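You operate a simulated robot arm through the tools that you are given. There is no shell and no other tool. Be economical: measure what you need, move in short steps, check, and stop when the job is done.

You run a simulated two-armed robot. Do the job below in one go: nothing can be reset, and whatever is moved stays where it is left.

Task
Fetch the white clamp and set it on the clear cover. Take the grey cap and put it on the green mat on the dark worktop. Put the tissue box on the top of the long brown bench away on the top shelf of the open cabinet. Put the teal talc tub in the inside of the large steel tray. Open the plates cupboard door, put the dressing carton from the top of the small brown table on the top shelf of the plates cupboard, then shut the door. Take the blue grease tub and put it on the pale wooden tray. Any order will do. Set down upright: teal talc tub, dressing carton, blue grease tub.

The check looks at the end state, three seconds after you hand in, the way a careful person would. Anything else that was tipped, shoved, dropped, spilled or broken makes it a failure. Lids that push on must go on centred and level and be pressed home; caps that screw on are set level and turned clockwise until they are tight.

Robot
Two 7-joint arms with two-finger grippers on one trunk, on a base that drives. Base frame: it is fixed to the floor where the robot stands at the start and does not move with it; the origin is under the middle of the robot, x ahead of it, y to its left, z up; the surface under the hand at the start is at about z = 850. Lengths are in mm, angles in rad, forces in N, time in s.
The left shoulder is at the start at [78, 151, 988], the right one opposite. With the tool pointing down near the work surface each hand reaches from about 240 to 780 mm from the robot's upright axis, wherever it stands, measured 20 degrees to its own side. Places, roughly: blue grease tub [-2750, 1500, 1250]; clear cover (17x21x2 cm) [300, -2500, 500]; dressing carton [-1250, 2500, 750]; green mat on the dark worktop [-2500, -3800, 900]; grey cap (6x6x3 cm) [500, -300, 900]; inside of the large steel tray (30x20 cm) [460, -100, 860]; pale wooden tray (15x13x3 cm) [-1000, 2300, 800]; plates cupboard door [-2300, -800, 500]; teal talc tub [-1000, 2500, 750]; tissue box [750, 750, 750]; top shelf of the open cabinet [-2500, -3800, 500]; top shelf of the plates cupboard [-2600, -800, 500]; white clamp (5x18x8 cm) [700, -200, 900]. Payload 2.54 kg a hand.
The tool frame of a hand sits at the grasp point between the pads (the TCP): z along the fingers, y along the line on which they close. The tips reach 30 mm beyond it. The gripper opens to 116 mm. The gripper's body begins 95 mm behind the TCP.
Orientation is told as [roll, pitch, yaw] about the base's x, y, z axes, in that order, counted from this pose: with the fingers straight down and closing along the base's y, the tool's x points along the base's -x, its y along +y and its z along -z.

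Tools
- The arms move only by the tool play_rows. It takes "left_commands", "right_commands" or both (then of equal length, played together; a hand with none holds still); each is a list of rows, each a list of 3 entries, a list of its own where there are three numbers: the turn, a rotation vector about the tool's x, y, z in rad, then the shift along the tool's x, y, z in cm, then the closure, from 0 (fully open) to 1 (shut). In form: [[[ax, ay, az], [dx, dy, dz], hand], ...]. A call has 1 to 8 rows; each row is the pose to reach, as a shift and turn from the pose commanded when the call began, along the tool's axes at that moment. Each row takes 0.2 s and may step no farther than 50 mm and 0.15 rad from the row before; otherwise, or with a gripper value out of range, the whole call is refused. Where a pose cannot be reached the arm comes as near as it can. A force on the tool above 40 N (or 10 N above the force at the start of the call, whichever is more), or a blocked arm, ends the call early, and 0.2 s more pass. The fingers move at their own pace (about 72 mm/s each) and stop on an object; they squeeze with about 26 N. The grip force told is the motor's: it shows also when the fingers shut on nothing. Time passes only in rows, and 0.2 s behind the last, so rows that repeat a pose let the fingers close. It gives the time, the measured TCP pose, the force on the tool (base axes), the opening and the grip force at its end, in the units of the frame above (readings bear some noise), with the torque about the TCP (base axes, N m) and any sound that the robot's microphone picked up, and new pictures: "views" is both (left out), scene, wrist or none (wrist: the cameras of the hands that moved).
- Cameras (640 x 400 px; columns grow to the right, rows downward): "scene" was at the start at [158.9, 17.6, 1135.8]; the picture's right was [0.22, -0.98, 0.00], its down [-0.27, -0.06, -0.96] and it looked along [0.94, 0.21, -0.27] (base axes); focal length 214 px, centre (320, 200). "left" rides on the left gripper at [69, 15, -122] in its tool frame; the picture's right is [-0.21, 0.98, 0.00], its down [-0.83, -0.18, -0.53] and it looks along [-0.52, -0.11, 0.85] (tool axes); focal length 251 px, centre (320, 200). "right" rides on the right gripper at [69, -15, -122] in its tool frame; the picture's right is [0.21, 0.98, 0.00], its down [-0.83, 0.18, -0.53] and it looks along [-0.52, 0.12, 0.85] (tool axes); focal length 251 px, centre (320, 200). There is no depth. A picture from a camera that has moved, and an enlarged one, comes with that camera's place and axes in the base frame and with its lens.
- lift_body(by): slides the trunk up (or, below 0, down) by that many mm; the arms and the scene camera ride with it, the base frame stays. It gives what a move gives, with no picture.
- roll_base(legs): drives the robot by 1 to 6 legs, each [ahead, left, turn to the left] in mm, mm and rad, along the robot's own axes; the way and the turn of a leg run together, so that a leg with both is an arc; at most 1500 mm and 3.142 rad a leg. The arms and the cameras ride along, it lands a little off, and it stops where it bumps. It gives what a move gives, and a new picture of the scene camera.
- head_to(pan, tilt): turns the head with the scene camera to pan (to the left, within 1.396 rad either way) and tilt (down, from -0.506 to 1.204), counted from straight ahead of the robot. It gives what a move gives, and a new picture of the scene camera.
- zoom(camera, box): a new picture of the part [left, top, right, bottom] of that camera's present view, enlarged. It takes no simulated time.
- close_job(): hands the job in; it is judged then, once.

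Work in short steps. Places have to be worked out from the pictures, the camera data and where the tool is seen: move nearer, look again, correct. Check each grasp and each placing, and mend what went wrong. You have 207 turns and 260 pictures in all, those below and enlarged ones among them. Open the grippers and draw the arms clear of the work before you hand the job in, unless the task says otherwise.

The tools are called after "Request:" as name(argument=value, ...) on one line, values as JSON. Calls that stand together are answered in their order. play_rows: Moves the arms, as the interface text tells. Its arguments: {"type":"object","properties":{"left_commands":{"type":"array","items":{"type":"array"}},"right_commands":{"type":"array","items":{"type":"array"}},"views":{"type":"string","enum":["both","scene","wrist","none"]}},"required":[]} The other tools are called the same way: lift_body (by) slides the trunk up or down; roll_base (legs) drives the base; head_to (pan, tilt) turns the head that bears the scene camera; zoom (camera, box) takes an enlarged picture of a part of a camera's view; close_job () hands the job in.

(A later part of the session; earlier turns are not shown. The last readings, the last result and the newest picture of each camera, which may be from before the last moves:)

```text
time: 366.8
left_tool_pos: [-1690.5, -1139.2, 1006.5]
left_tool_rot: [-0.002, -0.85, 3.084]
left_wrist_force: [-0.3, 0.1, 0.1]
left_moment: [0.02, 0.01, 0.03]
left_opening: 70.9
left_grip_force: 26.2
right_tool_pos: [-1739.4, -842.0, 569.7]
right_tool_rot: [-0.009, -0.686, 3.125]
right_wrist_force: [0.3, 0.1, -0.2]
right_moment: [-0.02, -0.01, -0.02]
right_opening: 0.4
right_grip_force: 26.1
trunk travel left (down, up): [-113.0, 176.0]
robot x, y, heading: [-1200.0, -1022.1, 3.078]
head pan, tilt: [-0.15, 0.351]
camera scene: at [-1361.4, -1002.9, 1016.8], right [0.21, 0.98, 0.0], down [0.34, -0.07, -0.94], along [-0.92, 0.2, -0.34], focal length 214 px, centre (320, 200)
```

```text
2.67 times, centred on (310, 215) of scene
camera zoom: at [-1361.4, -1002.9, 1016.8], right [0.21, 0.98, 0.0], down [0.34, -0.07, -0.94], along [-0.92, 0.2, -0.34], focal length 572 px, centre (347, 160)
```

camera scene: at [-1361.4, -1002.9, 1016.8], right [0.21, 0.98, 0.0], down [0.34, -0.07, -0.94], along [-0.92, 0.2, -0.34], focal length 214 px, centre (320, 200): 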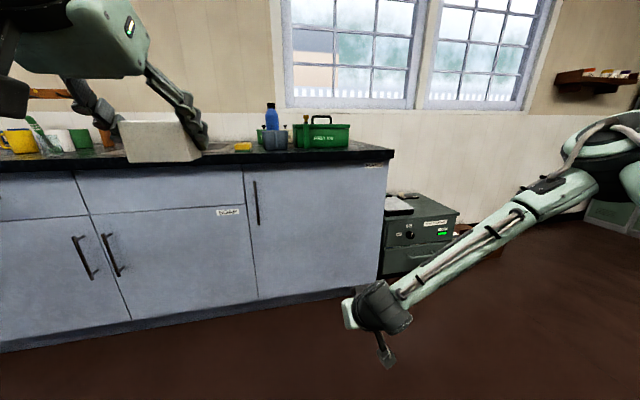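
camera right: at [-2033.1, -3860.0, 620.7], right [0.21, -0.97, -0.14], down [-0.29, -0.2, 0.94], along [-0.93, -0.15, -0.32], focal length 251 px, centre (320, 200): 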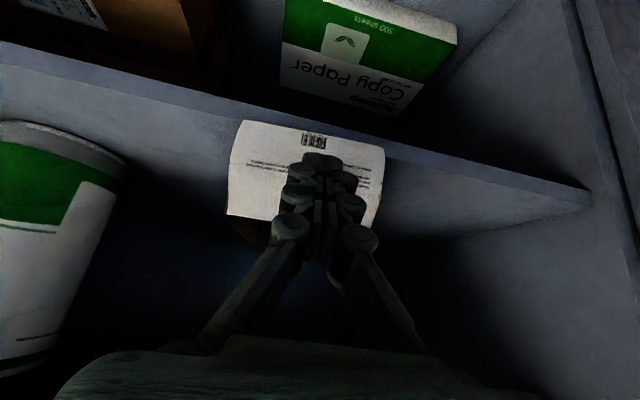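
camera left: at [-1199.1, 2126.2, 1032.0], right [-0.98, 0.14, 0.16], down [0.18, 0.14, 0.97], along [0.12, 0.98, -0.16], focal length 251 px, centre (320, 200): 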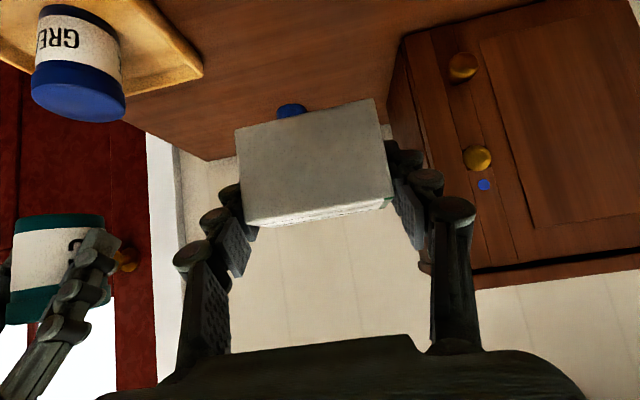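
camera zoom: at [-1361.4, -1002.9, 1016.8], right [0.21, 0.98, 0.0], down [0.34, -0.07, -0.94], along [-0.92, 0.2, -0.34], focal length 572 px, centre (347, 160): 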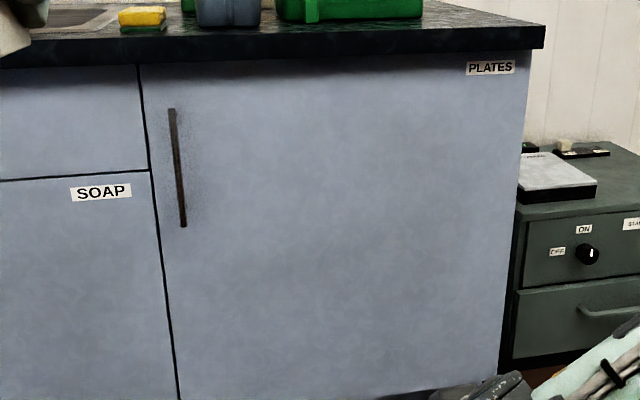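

The right-hand door is labelled PLATES: handle at its left edge, hinge at right. I square up, move 250 mm nearer and measure again.

Request:
roll_base(legs=[[0, 0, 0.062], [250, -20, 0]])

Request:
zoom(camera="scene", box=[160, 140, 480, 340])

```text
time: 369.1
left_tool_pos: [-1935.7, -1146.2, 1005.9]
left_tool_rot: [0.0, -0.85, 3.14]
left_wrist_force: [0.7, -0.1, -0.6]
left_moment: [0.0, 0.02, 0.0]
left_opening: 70.7
left_grip_force: 26.1
right_tool_pos: [-1998.0, -851.7, 569.6]
right_tool_rot: [-0.008, -0.686, -3.106]
right_wrist_force: [-0.6, 0.7, 0.2]
right_moment: [-0.01, 0.0, -0.02]
right_opening: 0.0
right_grip_force: 25.9
trunk travel left (down, up): [-113.0, 176.0]
robot x, y, heading: [-1457.3, -999.8, 3.138]
head pan, tilt: [-0.15, 0.351]
camera scene: at [-1613.5, -991.1, 1016.8], right [0.15, 0.99, 0.0], down [0.34, -0.05, -0.94], along [-0.93, 0.15, -0.34], focal length 214 px, centre (320, 200)
```

scene: 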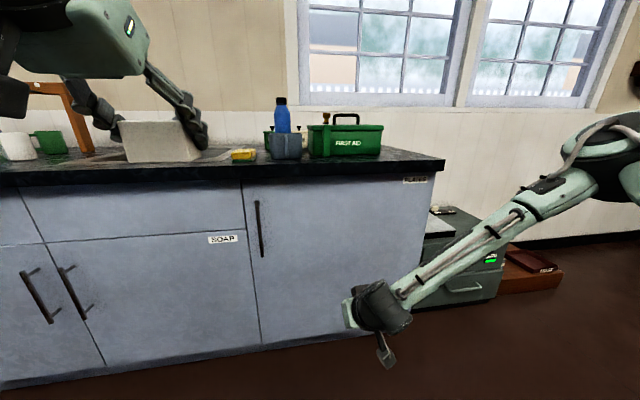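

```text
2.00 times, centred on (320, 240) of scene
camera zoom: at [-1613.5, -991.1, 1016.8], right [0.15, 0.99, 0.0], down [0.34, -0.05, -0.94], along [-0.93, 0.15, -0.34], focal length 429 px, centre (320, 120)
```

zoom: 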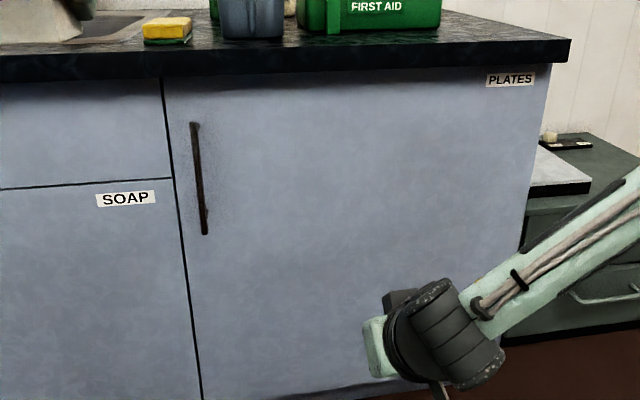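

Handle located at about x=-2237, y=-1081, z 603–794; door face x≈-2260, hinge y≈-505. I set the right hand nearly horizontal at z≈700 and move the base left to stand clear of the door swing.

Request:
play_rows(right_commands=[[[0, -0.12, 0], [-1, 0, -2.5], 0.5], [[0, -0.24, 0], [-2, 0, -5], 0.5], [[0, -0.36, 0], [-3, 0, -7.5], 0.5], [[0, -0.48, 0], [-4, 0, -10], 0.5], [[0, -0.6, 0], [-5.1, 0, -12.6], 0.5]], views="none")

Request:
roll_base(legs=[[0, 200, 0], [110, 0, 0]])

Request:
zoom(camera="right", box=[0, 0, 640, 400])

```text
time: 370.3
left_tool_pos: [-1933.6, -1147.0, 1005.6]
left_tool_rot: [-0.002, -0.848, 3.141]
left_wrist_force: [0.4, 0.2, -0.6]
left_moment: [0.03, 0.0, 0.04]
left_opening: 70.5
left_grip_force: 25.9
right_tool_pos: [-1970.4, -854.6, 690.7]
right_tool_rot: [-0.022, -1.288, -3.088]
right_wrist_force: [-0.4, 0.4, 0.2]
right_moment: [-0.02, 0.01, -0.01]
right_opening: 58.1
right_grip_force: 0.0
right hand out of reach, approached as far as the arm can: row 5
trunk travel left (down, up): [-113.0, 176.0]
robot x, y, heading: [-1455.8, -1002.8, 3.139]
head pan, tilt: [-0.15, 0.351]
```

```text
time: 373.6
left_tool_pos: [-2045.2, -1340.9, 1006.8]
left_tool_rot: [-0.002, -0.85, 3.137]
left_wrist_force: [-0.6, 0.4, -0.8]
left_moment: [0.01, 0.02, 0.04]
left_opening: 70.7
left_grip_force: 26.4
right_tool_pos: [-2078.5, -1049.0, 690.9]
right_tool_rot: [-0.028, -1.287, -3.092]
right_wrist_force: [-0.2, 0.0, -0.2]
right_moment: [0.03, 0.01, 0.01]
right_opening: 58.4
right_grip_force: 0.0
trunk travel left (down, up): [-113.0, 176.0]
robot x, y, heading: [-1562.5, -1200.6, 3.131]
head pan, tilt: [-0.15, 0.351]
camera scene: at [-1724.3, -1187.4, 1016.8], right [0.16, 0.99, 0.0], down [0.34, -0.05, -0.94], along [-0.93, 0.15, -0.34], focal length 214 px, centre (320, 200)
```

scene: 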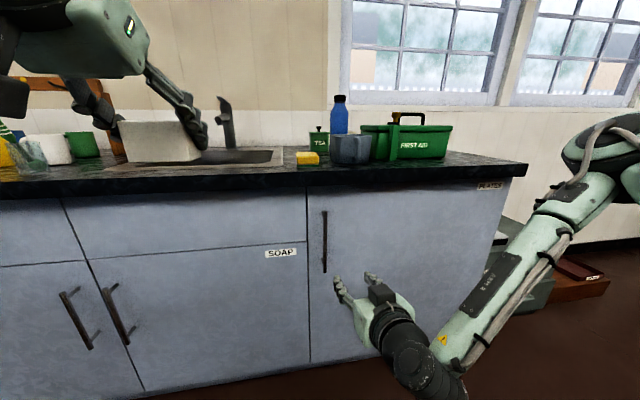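

```text
1.00 times, centred on (320, 200) of right (not enlarged: the box is as wide or as high as the picture)
camera zoom: at [-1944.7, -1030.2, 658.6], right [0.09, -0.97, -0.21], down [0.29, -0.18, 0.94], along [-0.95, -0.14, 0.26], focal length 251 px, centre (320, 200)
```

zoom: 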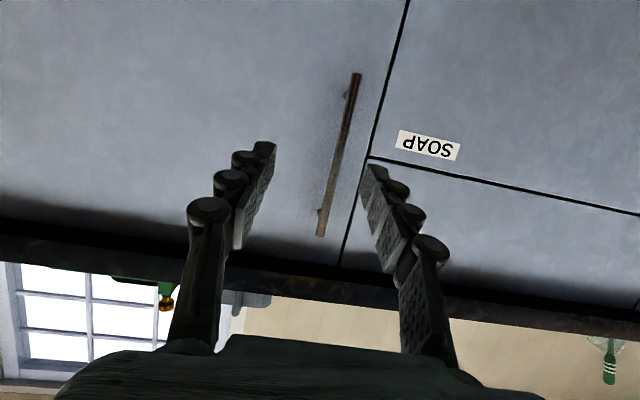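

Handle confirmed at y≈-1083, z 594–784. Align and approach to ~40 mm before it.

Request:
play_rows(right_commands=[[[0, 0, 0], [-0.9, 1.3, 3.2], 0.5], [[0, 0, 0], [-1.9, 2.7, 6.5], 0.5], [[0, 0, 0], [-2.8, 2.7, 9.6], 0.5]], views="wrist")

```text
time: 374.4
left_tool_pos: [-2045.1, -1340.0, 1005.3]
left_tool_rot: [-0.002, -0.852, 3.134]
left_wrist_force: [-0.1, 0.0, -0.2]
left_moment: [0.0, 0.0, 0.03]
left_opening: 70.8
left_grip_force: 25.9
right_tool_pos: [-2175.1, -1069.0, 701.1]
right_tool_rot: [-0.023, -1.284, -3.09]
right_wrist_force: [-0.4, -0.1, 0.2]
right_moment: [0.0, 0.0, 0.03]
right_opening: 58.0
right_grip_force: 0.0
right hand out of reach, approached as far as the arm can: row 2, 3
trunk travel left (down, up): [-113.0, 176.0]
robot x, y, heading: [-1561.5, -1196.9, 3.128]
head pan, tilt: [-0.15, 0.351]
camera right: at [-2040.7, -1049.4, 668.2], right [0.09, -0.97, -0.21], down [0.28, -0.18, 0.94], along [-0.95, -0.14, 0.26], focal length 251 px, centre (320, 200)
```

right: 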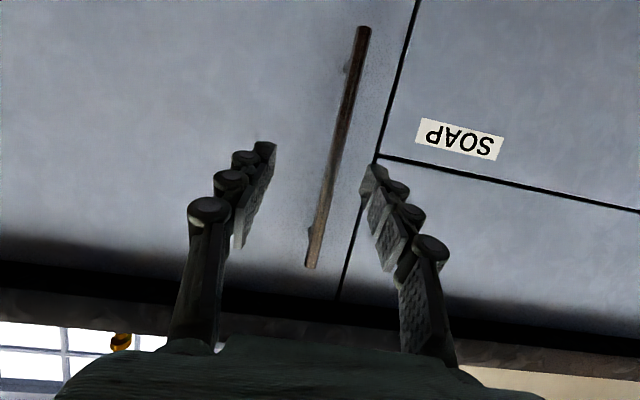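

Handle lies between the fingertips. Close the last 45 mm with the base.

Request:
roll_base(legs=[[44, 10, 0]])

Request:
zoom(camera="right", box=[0, 0, 640, 400])

```text
time: 375.3
left_tool_pos: [-2090.1, -1350.1, 1004.0]
left_tool_rot: [-0.001, -0.85, 3.134]
left_wrist_force: [-0.5, 0.8, -0.8]
left_moment: [0.02, 0.0, -0.01]
left_opening: 70.7
left_grip_force: 25.6
right_tool_pos: [-2218.8, -1076.9, 700.1]
right_tool_rot: [-0.023, -1.285, -3.094]
right_wrist_force: [-0.3, 0.3, 0.7]
right_moment: [0.01, 0.0, 0.02]
right_opening: 57.9
right_grip_force: 0.2
trunk travel left (down, up): [-113.0, 176.0]
robot x, y, heading: [-1608.8, -1208.1, 3.13]
head pan, tilt: [-0.15, 0.351]
camera scene: at [-1768.1, -1196.6, 1016.8], right [0.16, 0.99, 0.0], down [0.34, -0.06, -0.94], along [-0.93, 0.15, -0.34], focal length 214 px, centre (320, 200)
```

scene: 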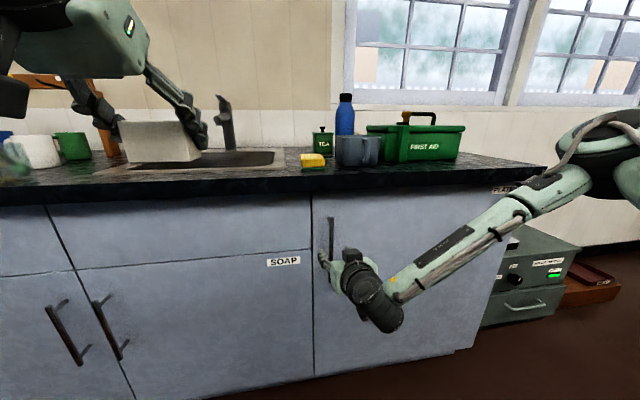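

```text
1.00 times, centred on (320, 200) of right (not enlarged: the box is as wide or as high as the picture)
camera zoom: at [-2083.9, -1058.1, 668.0], right [0.09, -0.97, -0.21], down [0.28, -0.18, 0.94], along [-0.95, -0.14, 0.26], focal length 251 px, centre (320, 200)
```

zoom: 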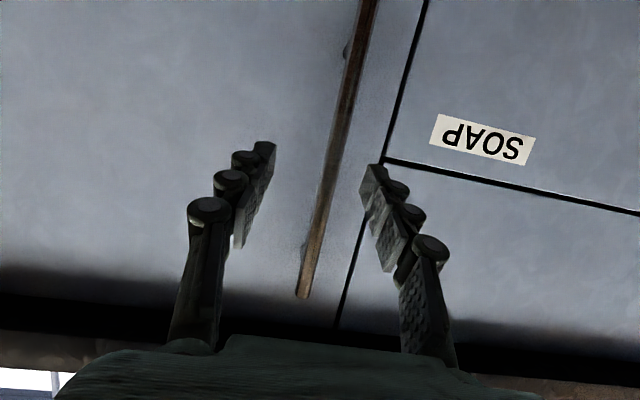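

Handle between the pads; close.

Request:
play_rows(right_commands=[[[0, 0, 0], [0, 0, 0], 1], [[0, 0, 0], [0, 0, 0], 1], [[0, 0, 0], [0, 0, 0], 1]], views="wrist")

```text
time: 376.1
left_tool_pos: [-2089.1, -1352.6, 1004.8]
left_tool_rot: [-0.006, -0.849, 3.138]
left_wrist_force: [0.8, 0.7, -0.7]
left_moment: [-0.01, 0.02, 0.0]
left_opening: 70.9
left_grip_force: 26.5
right_tool_pos: [-2217.8, -1084.0, 700.8]
right_tool_rot: [-0.022, -1.282, -3.077]
right_wrist_force: [1.5, -31.1, -4.3]
right_moment: [-0.01, 0.44, 0.92]
right_opening: 10.9
right_grip_force: 38.5
trunk travel left (down, up): [-113.0, 176.0]
robot x, y, heading: [-1605.2, -1209.4, 3.126]
head pan, tilt: [-0.15, 0.351]
camera right: at [-2082.9, -1062.8, 668.4], right [0.1, -0.97, -0.21], down [0.28, -0.18, 0.94], along [-0.95, -0.16, 0.26], focal length 251 px, centre (320, 200)
```

right: 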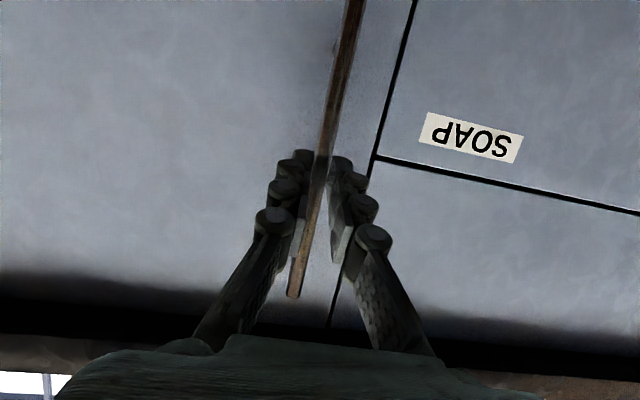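

Handle gripped (11 mm). I swing the base in an arc about the hinge (≈(-2260, -505)) so the door opens with the hand; first 0.15 rad.

Request:
roll_base(legs=[[-105, -97, 0.15]])

```text
time: 377.6
left_tool_pos: [-1967.2, -1320.2, 1005.2]
left_tool_rot: [-0.004, -0.851, -3.0]
left_wrist_force: [-0.1, 0.2, -0.9]
left_moment: [0.02, -0.02, 0.02]
left_opening: 70.7
left_grip_force: 26.6
right_tool_pos: [-2135.2, -1068.6, 699.5]
right_tool_rot: [-0.027, -1.283, -2.94]
right_wrist_force: [3.2, -17.7, 0.2]
right_moment: [0.12, -0.42, 0.56]
right_opening: 10.8
right_grip_force: 37.6
trunk travel left (down, up): [-113.0, 176.0]
robot x, y, heading: [-1507.2, -1111.3, -3.001]
head pan, tilt: [-0.15, 0.351]
camera scene: at [-1671.6, -1120.7, 1016.8], right [0.01, 1.0, 0.0], down [0.34, 0.0, -0.94], along [-0.94, 0.01, -0.34], focal length 214 px, centre (320, 200)
```

scene: 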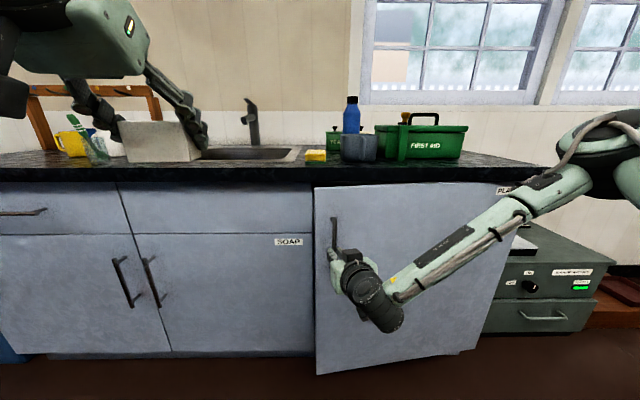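

The door opens smoothly. Continue the arc.

Request:
roll_base(legs=[[-176, -164, 0.25], [-176, -164, 0.25]])

```text
time: 381.6
left_tool_pos: [-1614.2, -1082.2, 1005.2]
left_tool_rot: [0.0, -0.849, -2.503]
left_wrist_force: [-0.5, -0.5, -0.6]
left_moment: [0.02, -0.01, 0.0]
left_opening: 70.7
left_grip_force: 26.3
right_tool_pos: [-1886.0, -940.1, 700.0]
right_tool_rot: [-0.022, -1.287, -2.458]
right_wrist_force: [-21.6, 28.6, 2.4]
right_moment: [-0.06, -0.23, -1.09]
right_opening: 10.7
right_grip_force: 37.9
trunk travel left (down, up): [-113.0, 176.0]
robot x, y, heading: [-1313.0, -680.6, -2.504]
head pan, tilt: [-0.15, 0.351]
camera scene: at [-1452.3, -765.8, 1016.8], right [-0.47, 0.88, 0.0], down [0.3, 0.16, -0.94], along [-0.83, -0.44, -0.34], focal length 214 px, centre (320, 200)
```

scene: 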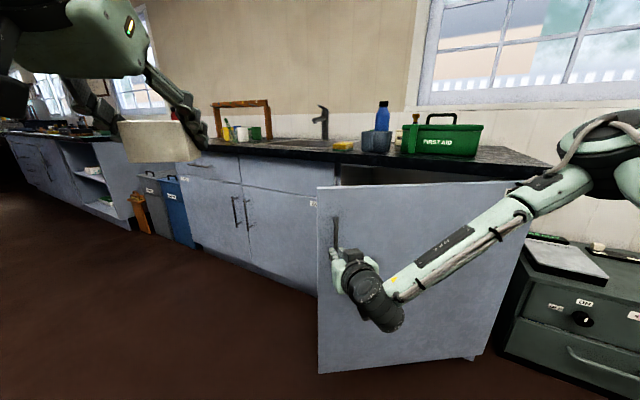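

Radial pull has built up a little; continue with a slight correction toward the hinge.

Request:
roll_base(legs=[[0, -12, 0], [-176, -168, 0.25], [0, -8, 0], [-176, -168, 0.25]])

```text
time: 383.0
left_tool_pos: [-1608.9, -1064.1, 1004.3]
left_tool_rot: [0.0, -0.846, -2.483]
left_wrist_force: [0.5, 0.3, 0.3]
left_moment: [0.02, 0.01, 0.0]
left_opening: 71.0
left_grip_force: 26.1
right_tool_pos: [-1878.0, -932.9, 700.2]
right_tool_rot: [-0.019, -1.283, -2.415]
right_wrist_force: [0.4, -1.0, -0.5]
right_moment: [-0.07, 0.07, 0.0]
right_opening: 10.8
right_grip_force: 37.8
trunk travel left (down, up): [-113.0, 176.0]
robot x, y, heading: [-1320.9, -659.0, -2.488]
head pan, tilt: [-0.15, 0.351]
stopped in leg 2: the force on the tool passed its limit at 47 N (the readings are from after the stop); the commanded pose is now the measured one
camera scene: at [-1454.1, -745.2, 1016.9], right [-0.48, 0.87, 0.0], down [0.3, 0.17, -0.94], along [-0.82, -0.46, -0.34], focal length 214 px, centre (320, 200)
```

scene: 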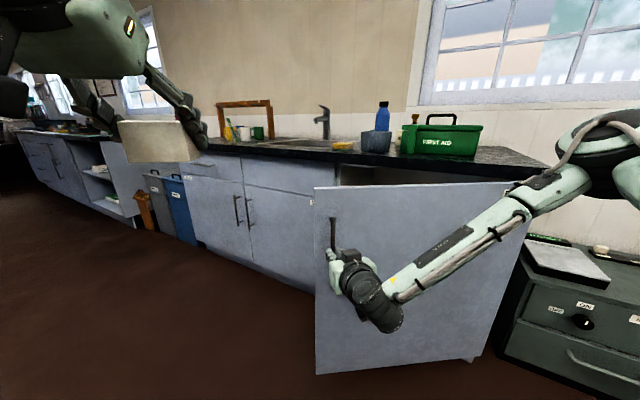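

Refit: hinge about (-2291, -460). Continue with the corrected arc.

Request:
roll_base(legs=[[-150, -130, 0.2], [-150, -130, 0.2]])

```text
time: 385.2
left_tool_pos: [-1497.4, -917.9, 1004.9]
left_tool_rot: [0.001, -0.849, -2.272]
left_wrist_force: [-0.5, -0.8, -0.1]
left_moment: [-0.01, 0.03, 0.01]
left_opening: 70.9
left_grip_force: 26.0
right_tool_pos: [-1794.0, -842.8, 700.2]
right_tool_rot: [-0.03, -1.283, -2.214]
right_wrist_force: [0.3, 0.5, -2.6]
right_moment: [-0.27, 0.2, 0.0]
right_opening: 10.5
right_grip_force: 38.1
trunk travel left (down, up): [-113.0, 176.0]
robot x, y, heading: [-1300.3, -458.6, -2.272]
head pan, tilt: [-0.15, 0.351]
stopped in leg 2: the force on the tool passed its limit at 41 N (the readings are from after the stop); the commanded pose is now the measured one
camera scene: at [-1413.0, -572.6, 1016.8], right [-0.66, 0.75, 0.0], down [0.26, 0.23, -0.94], along [-0.71, -0.62, -0.34], focal length 214 px, centre (320, 200)
```

scene: 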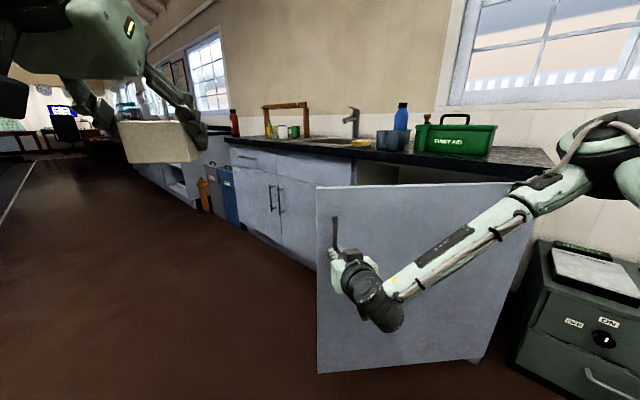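

Hinge refit (-2288, -468); door at ~54°. Two more small arcs.

Request:
roll_base(legs=[[-112, -97, 0.15]])

Request:
roll_base(legs=[[-112, -97, 0.15]])

```text
time: 386.8
left_tool_pos: [-1439.4, -796.7, 1005.1]
left_tool_rot: [0.002, -0.849, -2.117]
left_wrist_force: [-0.1, -0.1, -0.5]
left_moment: [0.02, 0.02, -0.02]
left_opening: 70.8
left_grip_force: 25.7
right_tool_pos: [-1743.7, -768.4, 700.7]
right_tool_rot: [-0.027, -1.285, -2.067]
right_wrist_force: [-22.6, 14.6, -0.1]
right_moment: [0.29, -0.29, -0.79]
right_opening: 10.7
right_grip_force: 37.5
trunk travel left (down, up): [-113.0, 176.0]
robot x, y, heading: [-1314.0, -314.2, -2.118]
head pan, tilt: [-0.15, 0.351]
camera scene: at [-1408.9, -443.1, 1016.8], right [-0.77, 0.64, 0.0], down [0.22, 0.26, -0.94], along [-0.6, -0.72, -0.34], focal length 214 px, centre (320, 200)
```

scene: 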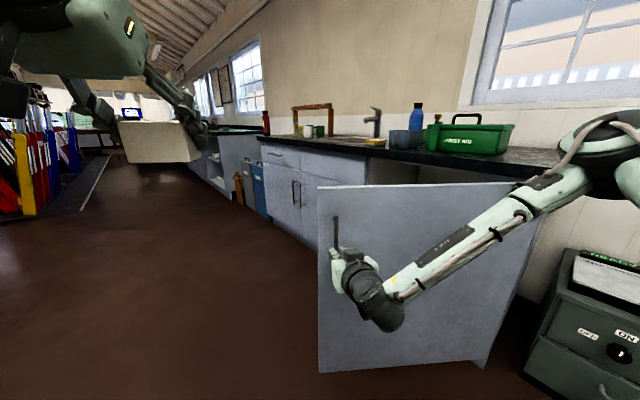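

```text
time: 388.4
left_tool_pos: [-1398.6, -668.3, 1006.1]
left_tool_rot: [0.002, -0.849, -1.962]
left_wrist_force: [-0.1, 0.0, -0.8]
left_moment: [0.04, -0.01, 0.0]
left_opening: 70.8
left_grip_force: 26.1
right_tool_pos: [-1706.9, -685.6, 700.1]
right_tool_rot: [-0.031, -1.288, -1.913]
right_wrist_force: [-19.1, 8.4, 0.4]
right_moment: [0.27, -0.25, -0.67]
right_opening: 10.6
right_grip_force: 37.5
trunk travel left (down, up): [-113.0, 176.0]
robot x, y, heading: [-1348.8, -168.1, -1.96]
head pan, tilt: [-0.15, 0.351]
camera scene: at [-1423.6, -314.3, 1016.8], right [-0.86, 0.52, 0.0], down [0.18, 0.29, -0.94], along [-0.49, -0.8, -0.34], focal length 214 px, centre (320, 200)
```

scene: 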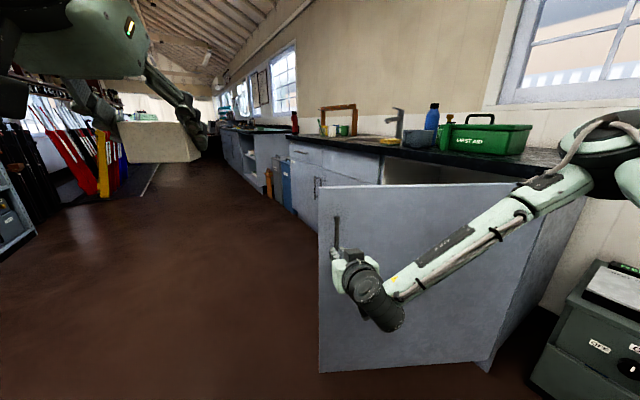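

Request:
roll_base(legs=[[0, -5, 0], [-142, -124, 0.19]])

```text
time: 390.6
left_tool_pos: [-1385.9, -497.4, 1005.3]
left_tool_rot: [-0.001, -0.848, -1.772]
left_wrist_force: [-0.1, -0.1, -1.2]
left_moment: [0.0, 0.02, -0.03]
left_opening: 70.9
left_grip_force: 26.0
right_tool_pos: [-1684.9, -574.7, 701.0]
right_tool_rot: [-0.036, -1.286, -1.72]
right_wrist_force: [-0.2, -0.1, 0.3]
right_moment: [-0.01, -0.01, 0.03]
right_opening: 0.2
right_grip_force: 28.4
trunk travel left (down, up): [-113.0, 176.0]
robot x, y, heading: [-1430.9, 1.7, -1.779]
head pan, tilt: [-0.15, 0.351]
camera scene: at [-1477.3, -155.2, 1016.9], right [-0.94, 0.35, 0.0], down [0.12, 0.32, -0.94], along [-0.33, -0.88, -0.34], focal length 214 px, centre (320, 200)
```

scene: 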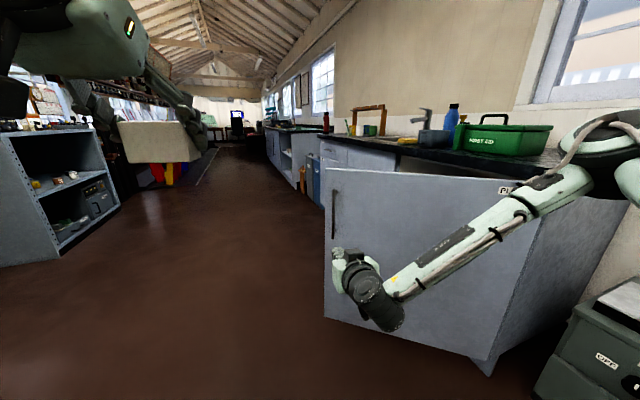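

The handle slipped out at the end, with the door ~75° open — enough. I back off and go around to face the opening.

Request:
roll_base(legs=[[-200, 0, 0], [0, 300, 0.208], [1330, 0, 0], [0, 0, -1.571]])

Request:
head_to(pan=-0.2, tilt=0.35)

```text
time: 405.3
left_tool_pos: [-1587.6, -1318.4, 1004.9]
left_tool_rot: [-0.003, -0.85, -3.114]
left_wrist_force: [-0.3, -0.3, -0.3]
left_moment: [0.0, 0.01, -0.02]
left_opening: 70.9
left_grip_force: 25.9
right_tool_pos: [-1729.2, -1042.6, 699.8]
right_tool_rot: [-0.035, -1.287, -3.061]
right_wrist_force: [0.3, 0.1, 0.7]
right_moment: [0.02, 0.04, 0.04]
right_opening: 0.0
right_grip_force: 28.9
trunk travel left (down, up): [-113.0, 176.0]
robot x, y, heading: [-1111.1, -1160.0, -3.117]
head pan, tilt: [-0.15, 0.351]
camera scene: at [-1272.1, -1152.8, 1016.8], right [0.12, 0.99, 0.0], down [0.34, -0.04, -0.94], along [-0.93, 0.12, -0.34], focal length 214 px, centre (320, 200)
```

scene: 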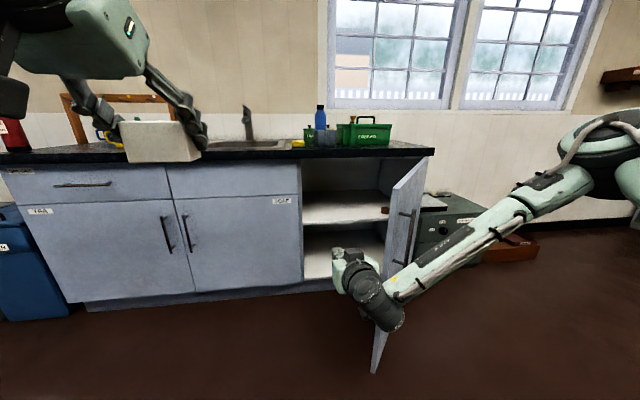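

```text
time: 405.9
left_tool_pos: [-1586.9, -1318.7, 1004.9]
left_tool_rot: [0.0, -0.848, -3.115]
left_wrist_force: [-0.6, 0.1, -0.5]
left_moment: [-0.01, -0.01, 0.02]
left_opening: 70.8
left_grip_force: 26.3
right_tool_pos: [-1729.6, -1042.2, 701.0]
right_tool_rot: [-0.034, -1.288, -3.064]
right_wrist_force: [0.2, 0.9, -0.2]
right_moment: [0.0, -0.02, -0.01]
right_opening: 0.0
right_grip_force: 28.9
trunk travel left (down, up): [-113.0, 176.0]
robot x, y, heading: [-1110.0, -1162.1, -3.118]
head pan, tilt: [-0.201, 0.351]
camera scene: at [-1271.4, -1148.2, 1016.8], right [0.17, 0.98, 0.0], down [0.34, -0.06, -0.94], along [-0.92, 0.16, -0.34], focal length 214 px, centre (320, 200)
```

scene: 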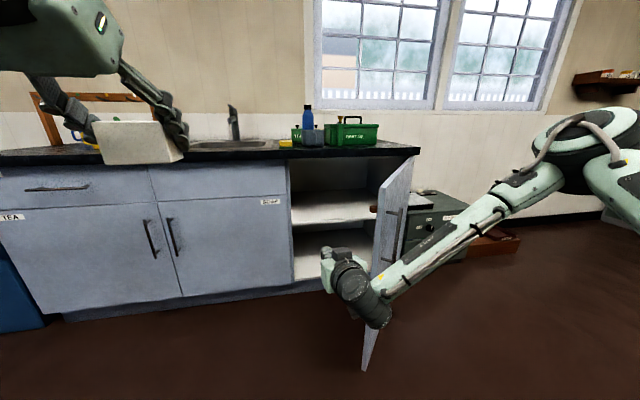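

Request:
zoom(camera="scene", box=[270, 140, 430, 300])

```text
2.50 times, centred on (350, 220) of scene
camera zoom: at [-1271.4, -1148.2, 1016.8], right [0.17, 0.98, 0.0], down [0.34, -0.06, -0.94], along [-0.92, 0.16, -0.34], focal length 536 px, centre (245, 150)
```

zoom: 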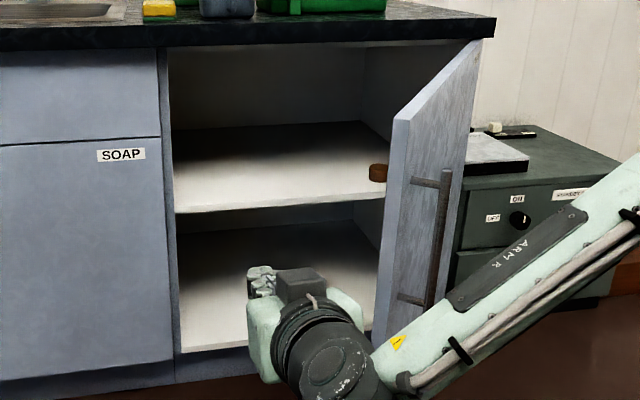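

The door now stands at ~51°. I'll push it wider with the side of the right hand from the inside: move the hand forward left of the door's edge, then slide right.

Request:
roll_base(legs=[[120, 0, -0.022], [0, -200, 0]])

```text
time: 408.5
left_tool_pos: [-1710.2, -1188.3, 1005.8]
left_tool_rot: [0.0, -0.851, -3.14]
left_wrist_force: [0.1, -1.6, -0.8]
left_moment: [0.02, 0.01, 0.05]
left_opening: 71.1
left_grip_force: 25.7
right_tool_pos: [-1841.5, -917.3, 697.9]
right_tool_rot: [-0.02, -1.274, -3.08]
right_wrist_force: [1.1, -0.5, -0.2]
right_moment: [-0.02, -0.04, 0.02]
right_opening: 0.0
right_grip_force: 28.8
trunk travel left (down, up): [-113.0, 176.0]
robot x, y, heading: [-1230.7, -1042.5, 3.14]
head pan, tilt: [-0.201, 0.351]
stopped in leg 2: the force on the tool passed its limit at 55 N (the readings are from after the stop); the commanded pose is now the measured one
camera scene: at [-1391.2, -1027.2, 1016.8], right [0.2, 0.98, 0.0], down [0.34, -0.07, -0.94], along [-0.92, 0.19, -0.34], focal length 214 px, centre (320, 200)
```

scene: 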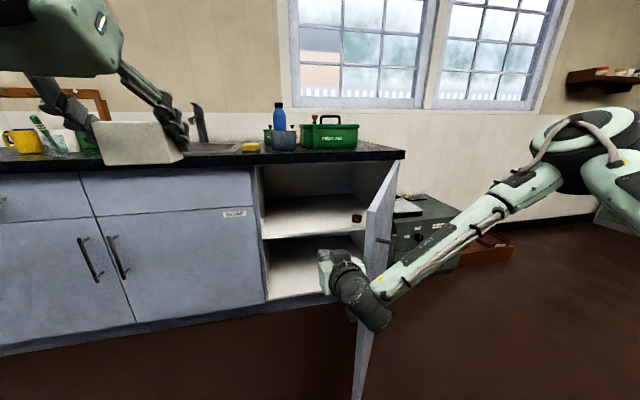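

Request:
roll_base(legs=[[0, -60, 0]])

```text
time: 409.8
left_tool_pos: [-1712.3, -1130.5, 1005.0]
left_tool_rot: [0.001, -0.848, -3.141]
left_wrist_force: [-0.7, 0.5, 0.0]
left_moment: [0.03, 0.02, -0.02]
left_opening: 70.7
left_grip_force: 25.8
right_tool_pos: [-1841.1, -860.2, 699.1]
right_tool_rot: [-0.016, -1.276, -3.082]
right_wrist_force: [-0.5, 0.1, -0.1]
right_moment: [0.02, 0.03, 0.03]
right_opening: 0.0
right_grip_force: 28.8
trunk travel left (down, up): [-113.0, 176.0]
robot x, y, heading: [-1227.8, -986.3, 3.138]
head pan, tilt: [-0.201, 0.351]
camera scene: at [-1391.1, -969.1, 1016.8], right [0.2, 0.98, 0.0], down [0.34, -0.07, -0.94], along [-0.92, 0.19, -0.34], focal length 214 px, centre (320, 200)
```

scene: 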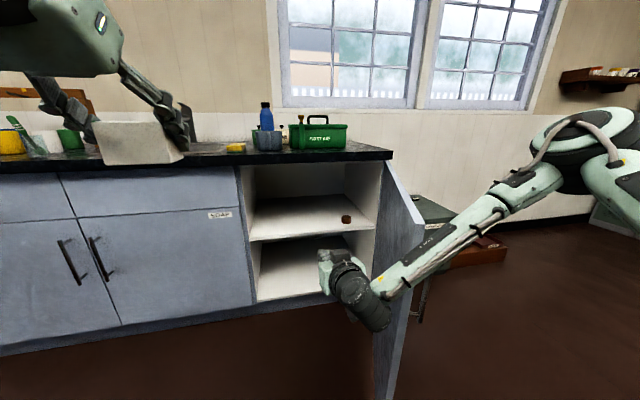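

It swings wider. Continue.

Request:
roll_base(legs=[[0, -120, 0]])

Request:
roll_base(legs=[[0, -120, 0]])

```text
time: 411.6
left_tool_pos: [-1710.8, -1010.0, 1004.8]
left_tool_rot: [0.0, -0.85, -3.142]
left_wrist_force: [-1.1, 0.6, -0.9]
left_moment: [-0.01, 0.02, 0.01]
left_opening: 70.8
left_grip_force: 26.1
right_tool_pos: [-1839.9, -738.8, 696.5]
right_tool_rot: [-0.018, -1.275, -3.083]
right_wrist_force: [-0.5, 0.1, -0.2]
right_moment: [0.0, -0.01, 0.02]
right_opening: 0.1
right_grip_force: 28.4
trunk travel left (down, up): [-113.0, 176.0]
robot x, y, heading: [-1229.8, -865.8, 3.14]
head pan, tilt: [-0.201, 0.351]
camera scene: at [-1390.7, -848.3, 1016.8], right [0.2, 0.98, 0.0], down [0.34, -0.07, -0.94], along [-0.92, 0.19, -0.34], focal length 214 px, centre (320, 200)
```

scene: 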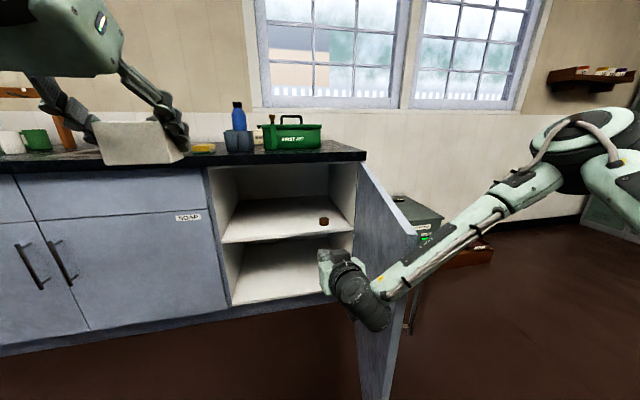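

```text
time: 413.2
left_tool_pos: [-1710.0, -906.5, 1004.5]
left_tool_rot: [-0.001, -0.848, 3.14]
left_wrist_force: [0.1, 0.7, -0.4]
left_moment: [0.03, -0.03, -0.03]
left_opening: 70.7
left_grip_force: 26.4
right_tool_pos: [-1834.6, -635.1, 696.5]
right_tool_rot: [-0.018, -1.27, -3.078]
right_wrist_force: [0.0, -0.7, 0.5]
right_moment: [-0.02, 0.0, -0.02]
right_opening: 0.0
right_grip_force: 28.6
trunk travel left (down, up): [-113.0, 176.0]
robot x, y, heading: [-1231.3, -761.5, 3.138]
head pan, tilt: [-0.201, 0.351]
stopped in leg 1: the robot was blocked; the commanded pose is now the measured one
camera scene: at [-1389.4, -744.2, 1016.9], right [0.2, 0.98, 0.0], down [0.34, -0.07, -0.94], along [-0.92, 0.19, -0.34], focal length 214 px, centre (320, 200)
```

scene: 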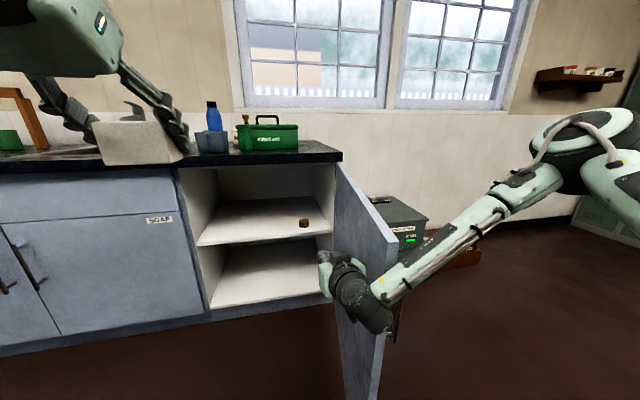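

The door stands at ~82°. I shift left away from it, then raise the right hand high and lower the left hand with the carton.

Request:
roll_base(legs=[[0, 115, 0.002]])

Request:
play_rows(left_commands=[[[0, 0, 0], [3.0, 0, 2.7], 1], [[0, 0, 0], [6.0, 0, 5.3], 1], [[0, 0, 0], [9.1, 0, 8.0], 1], [[0, 0, 0], [12.1, 0, 10.7], 1], [[0, 0, 0], [15.2, 0, 13.3], 1]], right_commands=[[[0, 0.08, 0], [-3.9, 0, -2.6], 1], [[0, 0.16, 0], [-7.8, 0, -5.3], 1], [[0, 0.24, 0], [-11.7, 0, -8], 1], [[0, 0.32, 0], [-15.5, 0, -10.7], 1], [[0, 0.42, 0], [-19.4, 0, -13.3], 1]], views="none")

```text
time: 415.0
left_tool_pos: [-1711.7, -1017.6, 1003.9]
left_tool_rot: [0.0, -0.849, 3.14]
left_wrist_force: [-0.5, -0.3, -0.5]
left_moment: [-0.02, -0.03, 0.02]
left_opening: 70.9
left_grip_force: 25.6
right_tool_pos: [-1836.9, -748.5, 696.4]
right_tool_rot: [-0.019, -1.271, -3.081]
right_wrist_force: [0.1, -0.2, 0.6]
right_moment: [-0.01, -0.01, -0.02]
right_opening: 0.0
right_grip_force: 28.0
trunk travel left (down, up): [-113.0, 176.0]
robot x, y, heading: [-1229.0, -874.0, 3.138]
head pan, tilt: [-0.201, 0.351]
camera scene: at [-1390.3, -857.4, 1016.8], right [0.2, 0.98, 0.0], down [0.34, -0.07, -0.94], along [-0.92, 0.19, -0.34], focal length 214 px, centre (320, 200)
```

scene: 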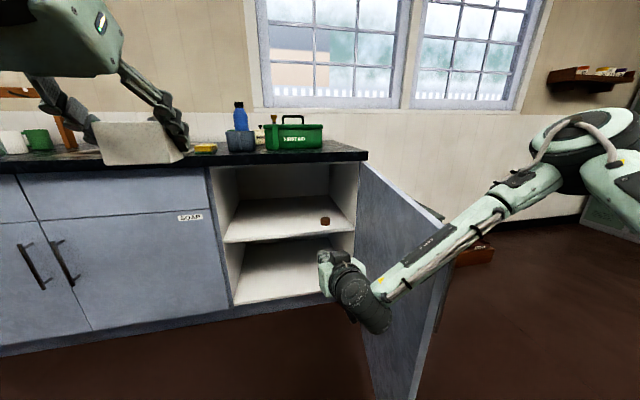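

```text
time: 416.2
left_tool_pos: [-1714.1, -1018.2, 801.5]
left_tool_rot: [-0.002, -0.845, 3.143]
left_wrist_force: [-0.7, -0.6, -1.1]
left_moment: [-0.04, 0.03, -0.01]
left_opening: 70.9
left_grip_force: 26.3
left hand out of reach, approached as far as the arm can: row 5
right_tool_pos: [-1764.2, -747.0, 923.8]
right_tool_rot: [-0.009, -0.851, -3.088]
right_wrist_force: [-0.4, 0.9, 0.1]
right_moment: [-0.01, -0.05, 0.02]
right_opening: 0.3
right_grip_force: 28.4
trunk travel left (down, up): [-113.0, 176.0]
robot x, y, heading: [-1232.9, -874.7, 3.138]
head pan, tilt: [-0.201, 0.351]
```

Request:
play_rows(left_commands=[[[0, 0, 0], [-2, 0, 5.0], 1], [[0, 0, 0], [0.9, 0, 8.6], 1], [[0, 0, 0], [3.8, 0, 12.2], 1], [[0, 0, 0], [6.7, 0, 15.7], 1], [[0, 0, 0], [9.6, 0, 19.2], 1]], right_commands=[[[0, 0, 0], [-2.8, 0, -3.5], 1], [[0, 0, 0], [-5.6, 0, -7], 1], [[0, 0, 0], [-8.4, 0, -10.5], 1], [[0, 0, 0], [-11.2, 0, -14], 1], [[0, 0, 0], [-13.9, 0, -17.5], 1]], views="scene")

```text
refused: row 1 steps farther than a row can; nothing moved
```

Request:
play_rows(left_commands=[[[0, 0, 0], [-1.8, 0, 4.5], 1], [[0, 0, 0], [0.9, 0, 8.4], 1], [[0, 0, 0], [3.8, 0, 12.0], 1], [[0, 0, 0], [6.7, 0, 15.6], 1], [[0, 0, 0], [9.6, 0, 19.2], 1]], right_commands=[[[0, 0, 0], [-2.8, 0, -3.5], 1], [[0, 0, 0], [-5.6, 0, -7], 1], [[0, 0, 0], [-8.4, 0, -10.5], 1], [[0, 0, 0], [-11.2, 0, -14], 1], [[0, 0, 0], [-13.9, 0, -17.5], 1]], views="scene")

```text
time: 417.4
left_tool_pos: [-1790.2, -1016.6, 602.9]
left_tool_rot: [-0.001, -0.848, 3.14]
left_wrist_force: [-1.1, -0.6, -0.9]
left_moment: [-0.03, -0.04, -0.01]
left_opening: 71.0
left_grip_force: 26.2
right_tool_pos: [-1723.1, -745.6, 1140.7]
right_tool_rot: [-0.009, -0.848, -3.09]
right_wrist_force: [-0.1, 1.1, -0.4]
right_moment: [0.0, -0.04, 0.05]
right_opening: 0.1
right_grip_force: 29.2
trunk travel left (down, up): [-113.0, 176.0]
robot x, y, heading: [-1231.3, -873.3, 3.134]
head pan, tilt: [-0.201, 0.351]
camera scene: at [-1390.5, -857.3, 1016.8], right [0.2, 0.98, 0.0], down [0.34, -0.07, -0.94], along [-0.92, 0.19, -0.34], focal length 214 px, centre (320, 200)
```

scene: 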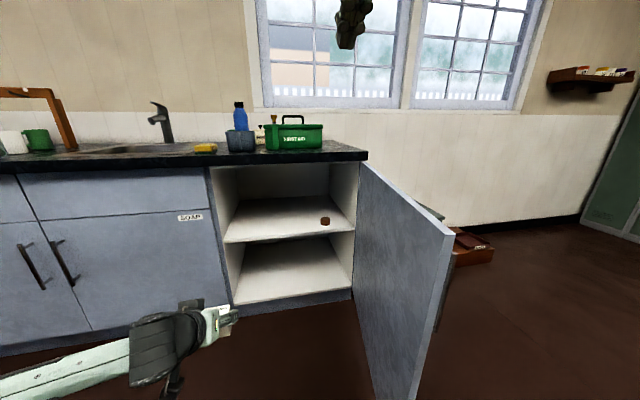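

Clear view now: shelf front at x≈-2313, z≈500, left wall y≈-1119. I pull the right hand slightly back and drive in with the carton at z≈603.

Request:
play_rows(right_commands=[[[0, 0, 0], [0.7, 0, -2.5], 1], [[0, 0, 0], [1.3, 0, -5.0], 1]], views="none")

Request:
roll_base(legs=[[440, 0, 0.004]])

```text
time: 418.0
left_tool_pos: [-1791.0, -1018.5, 604.2]
left_tool_rot: [-0.001, -0.85, 3.14]
left_wrist_force: [0.1, 0.0, 0.4]
left_moment: [-0.02, -0.02, -0.01]
left_opening: 70.8
left_grip_force: 25.5
right_tool_pos: [-1680.1, -744.0, 1164.6]
right_tool_rot: [-0.008, -0.848, -3.089]
right_wrist_force: [0.5, 0.0, -0.2]
right_moment: [-0.04, -0.03, -0.02]
right_opening: 0.0
right_grip_force: 29.1
trunk travel left (down, up): [-113.0, 176.0]
robot x, y, heading: [-1233.0, -874.0, 3.131]
head pan, tilt: [-0.201, 0.351]
```

```text
time: 420.7
left_tool_pos: [-2227.9, -1020.3, 604.1]
left_tool_rot: [0.0, -0.848, -3.135]
left_wrist_force: [0.0, 0.6, -0.3]
left_moment: [0.03, 0.03, -0.01]
left_opening: 70.8
left_grip_force: 26.0
right_tool_pos: [-2120.3, -746.3, 1163.9]
right_tool_rot: [-0.009, -0.85, -3.081]
right_wrist_force: [0.3, -0.1, 0.2]
right_moment: [0.03, 0.01, -0.02]
right_opening: 0.0
right_grip_force: 29.0
trunk travel left (down, up): [-113.0, 176.0]
robot x, y, heading: [-1671.8, -871.4, -3.136]
head pan, tilt: [-0.201, 0.351]
camera scene: at [-1829.9, -858.2, 1016.8], right [0.2, 0.98, 0.0], down [0.34, -0.07, -0.94], along [-0.92, 0.18, -0.34], focal length 214 px, centre (320, 200)
```

scene: 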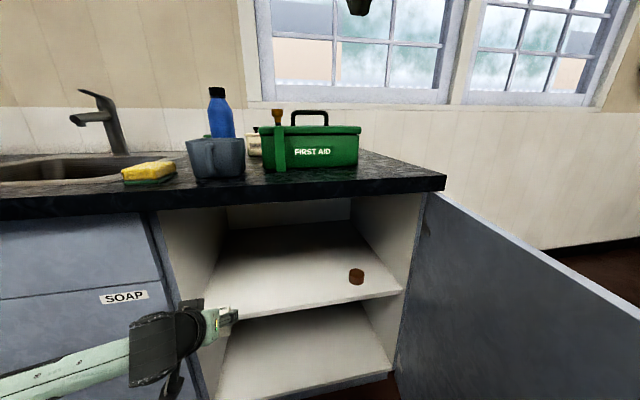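

Request:
roll_base(legs=[[70, 0, 0]])

Request:
zoom(camera="scene", box=[100, 220, 420, 400])

Request:
zoom(camera="left", box=[0, 0, 640, 400])

```text
time: 421.7
left_tool_pos: [-2297.9, -1021.4, 603.0]
left_tool_rot: [-0.001, -0.847, -3.135]
left_wrist_force: [-0.3, 0.6, 0.4]
left_moment: [-0.03, -0.02, -0.03]
left_opening: 70.9
left_grip_force: 26.3
right_tool_pos: [-2191.1, -747.3, 1164.8]
right_tool_rot: [-0.008, -0.851, -3.082]
right_wrist_force: [-0.2, 0.9, 1.5]
right_moment: [0.0, -0.02, 0.0]
right_opening: 0.3
right_grip_force: 29.1
trunk travel left (down, up): [-113.0, 176.0]
robot x, y, heading: [-1738.5, -874.7, -3.141]
head pan, tilt: [-0.201, 0.351]
camera scene: at [-1900.3, -858.5, 1016.8], right [0.2, 0.98, 0.0], down [0.34, -0.07, -0.94], along [-0.92, 0.18, -0.34], focal length 214 px, centre (320, 200)
```

scene: 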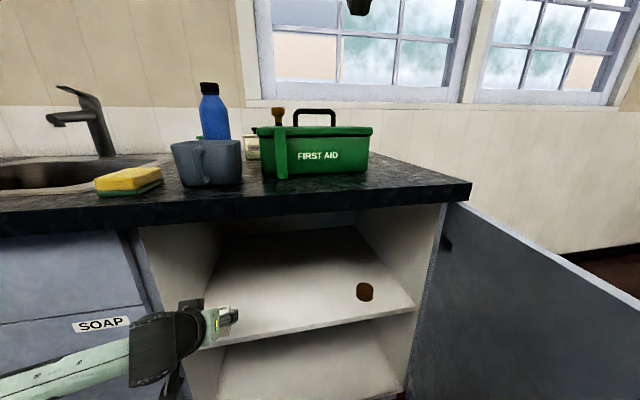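

```text
2.00 times, centred on (260, 310) of scene
camera zoom: at [-1900.3, -858.5, 1016.8], right [0.2, 0.98, 0.0], down [0.34, -0.07, -0.94], along [-0.92, 0.18, -0.34], focal length 429 px, centre (440, -20)
```

zoom: 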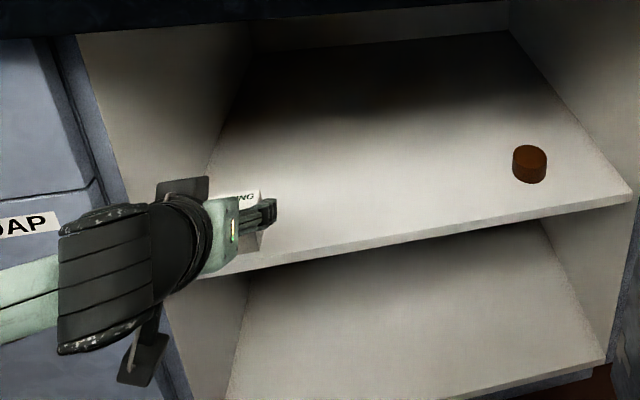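

```text
1.00 times, centred on (320, 200) of left (not enlarged: the box is as wide or as high as the picture)
camera zoom: at [-2161.2, -1035.1, 632.8], right [-0.14, -0.98, 0.16], down [-0.15, 0.18, 0.97], along [-0.98, 0.11, -0.17], focal length 251 px, centre (320, 200)
```

zoom: 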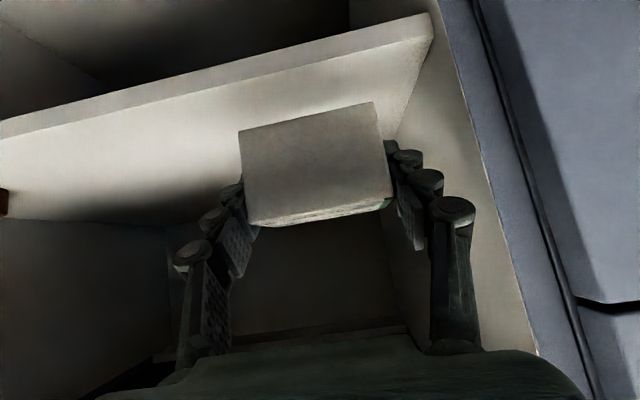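

Shelf front is nearer x≈-2335, so the carton should go in another ~80 mm.

Request:
roll_base(legs=[[45, 0, 0]])

Request:
roll_base(legs=[[36, 0, 0]])

```text
time: 422.6
left_tool_pos: [-2342.3, -1022.0, 603.3]
left_tool_rot: [0.001, -0.845, -3.134]
left_wrist_force: [1.0, 0.5, 1.0]
left_moment: [-0.02, 0.03, 0.0]
left_opening: 70.8
left_grip_force: 26.1
right_tool_pos: [-2235.0, -748.1, 1164.7]
right_tool_rot: [-0.008, -0.85, -3.083]
right_wrist_force: [-1.0, 0.0, 0.5]
right_moment: [-0.01, -0.04, 0.03]
right_opening: 0.0
right_grip_force: 28.2
trunk travel left (down, up): [-113.0, 176.0]
robot x, y, heading: [-1786.7, -875.8, -3.136]
head pan, tilt: [-0.201, 0.351]
camera scene: at [-1945.0, -858.7, 1016.8], right [0.2, 0.98, 0.0], down [0.34, -0.07, -0.94], along [-0.92, 0.18, -0.34], focal length 214 px, centre (320, 200)
```

scene: 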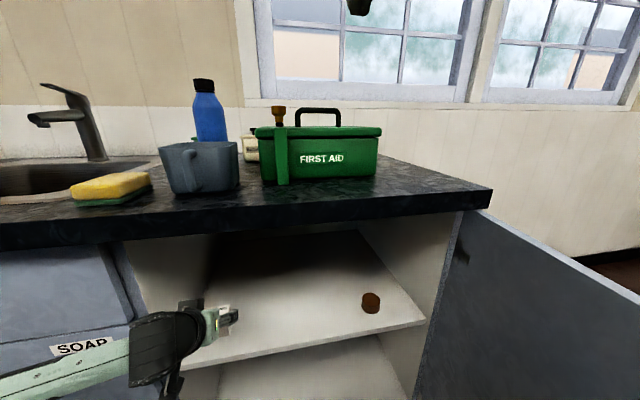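

```text
time: 423.4
left_tool_pos: [-2378.6, -1021.3, 604.9]
left_tool_rot: [0.0, -0.846, -3.135]
left_wrist_force: [0.1, 1.2, 0.0]
left_moment: [0.02, 0.0, -0.01]
left_opening: 70.8
left_grip_force: 25.9
right_tool_pos: [-2270.4, -746.8, 1165.4]
right_tool_rot: [-0.008, -0.849, -3.083]
right_wrist_force: [-0.8, 0.5, -0.3]
right_moment: [0.0, 0.0, -0.01]
right_opening: 0.0
right_grip_force: 28.4
trunk travel left (down, up): [-113.0, 176.0]
robot x, y, heading: [-1821.5, -875.3, -3.137]
head pan, tilt: [-0.201, 0.351]
camera scene: at [-1979.8, -858.7, 1016.8], right [0.2, 0.98, 0.0], down [0.34, -0.07, -0.94], along [-0.92, 0.18, -0.34], focal length 214 px, centre (320, 200)
```

scene: 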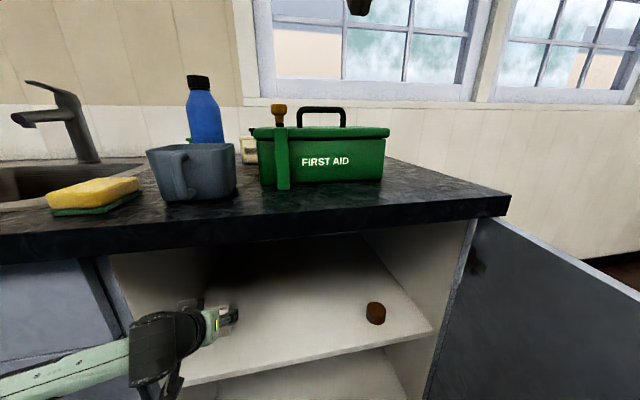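

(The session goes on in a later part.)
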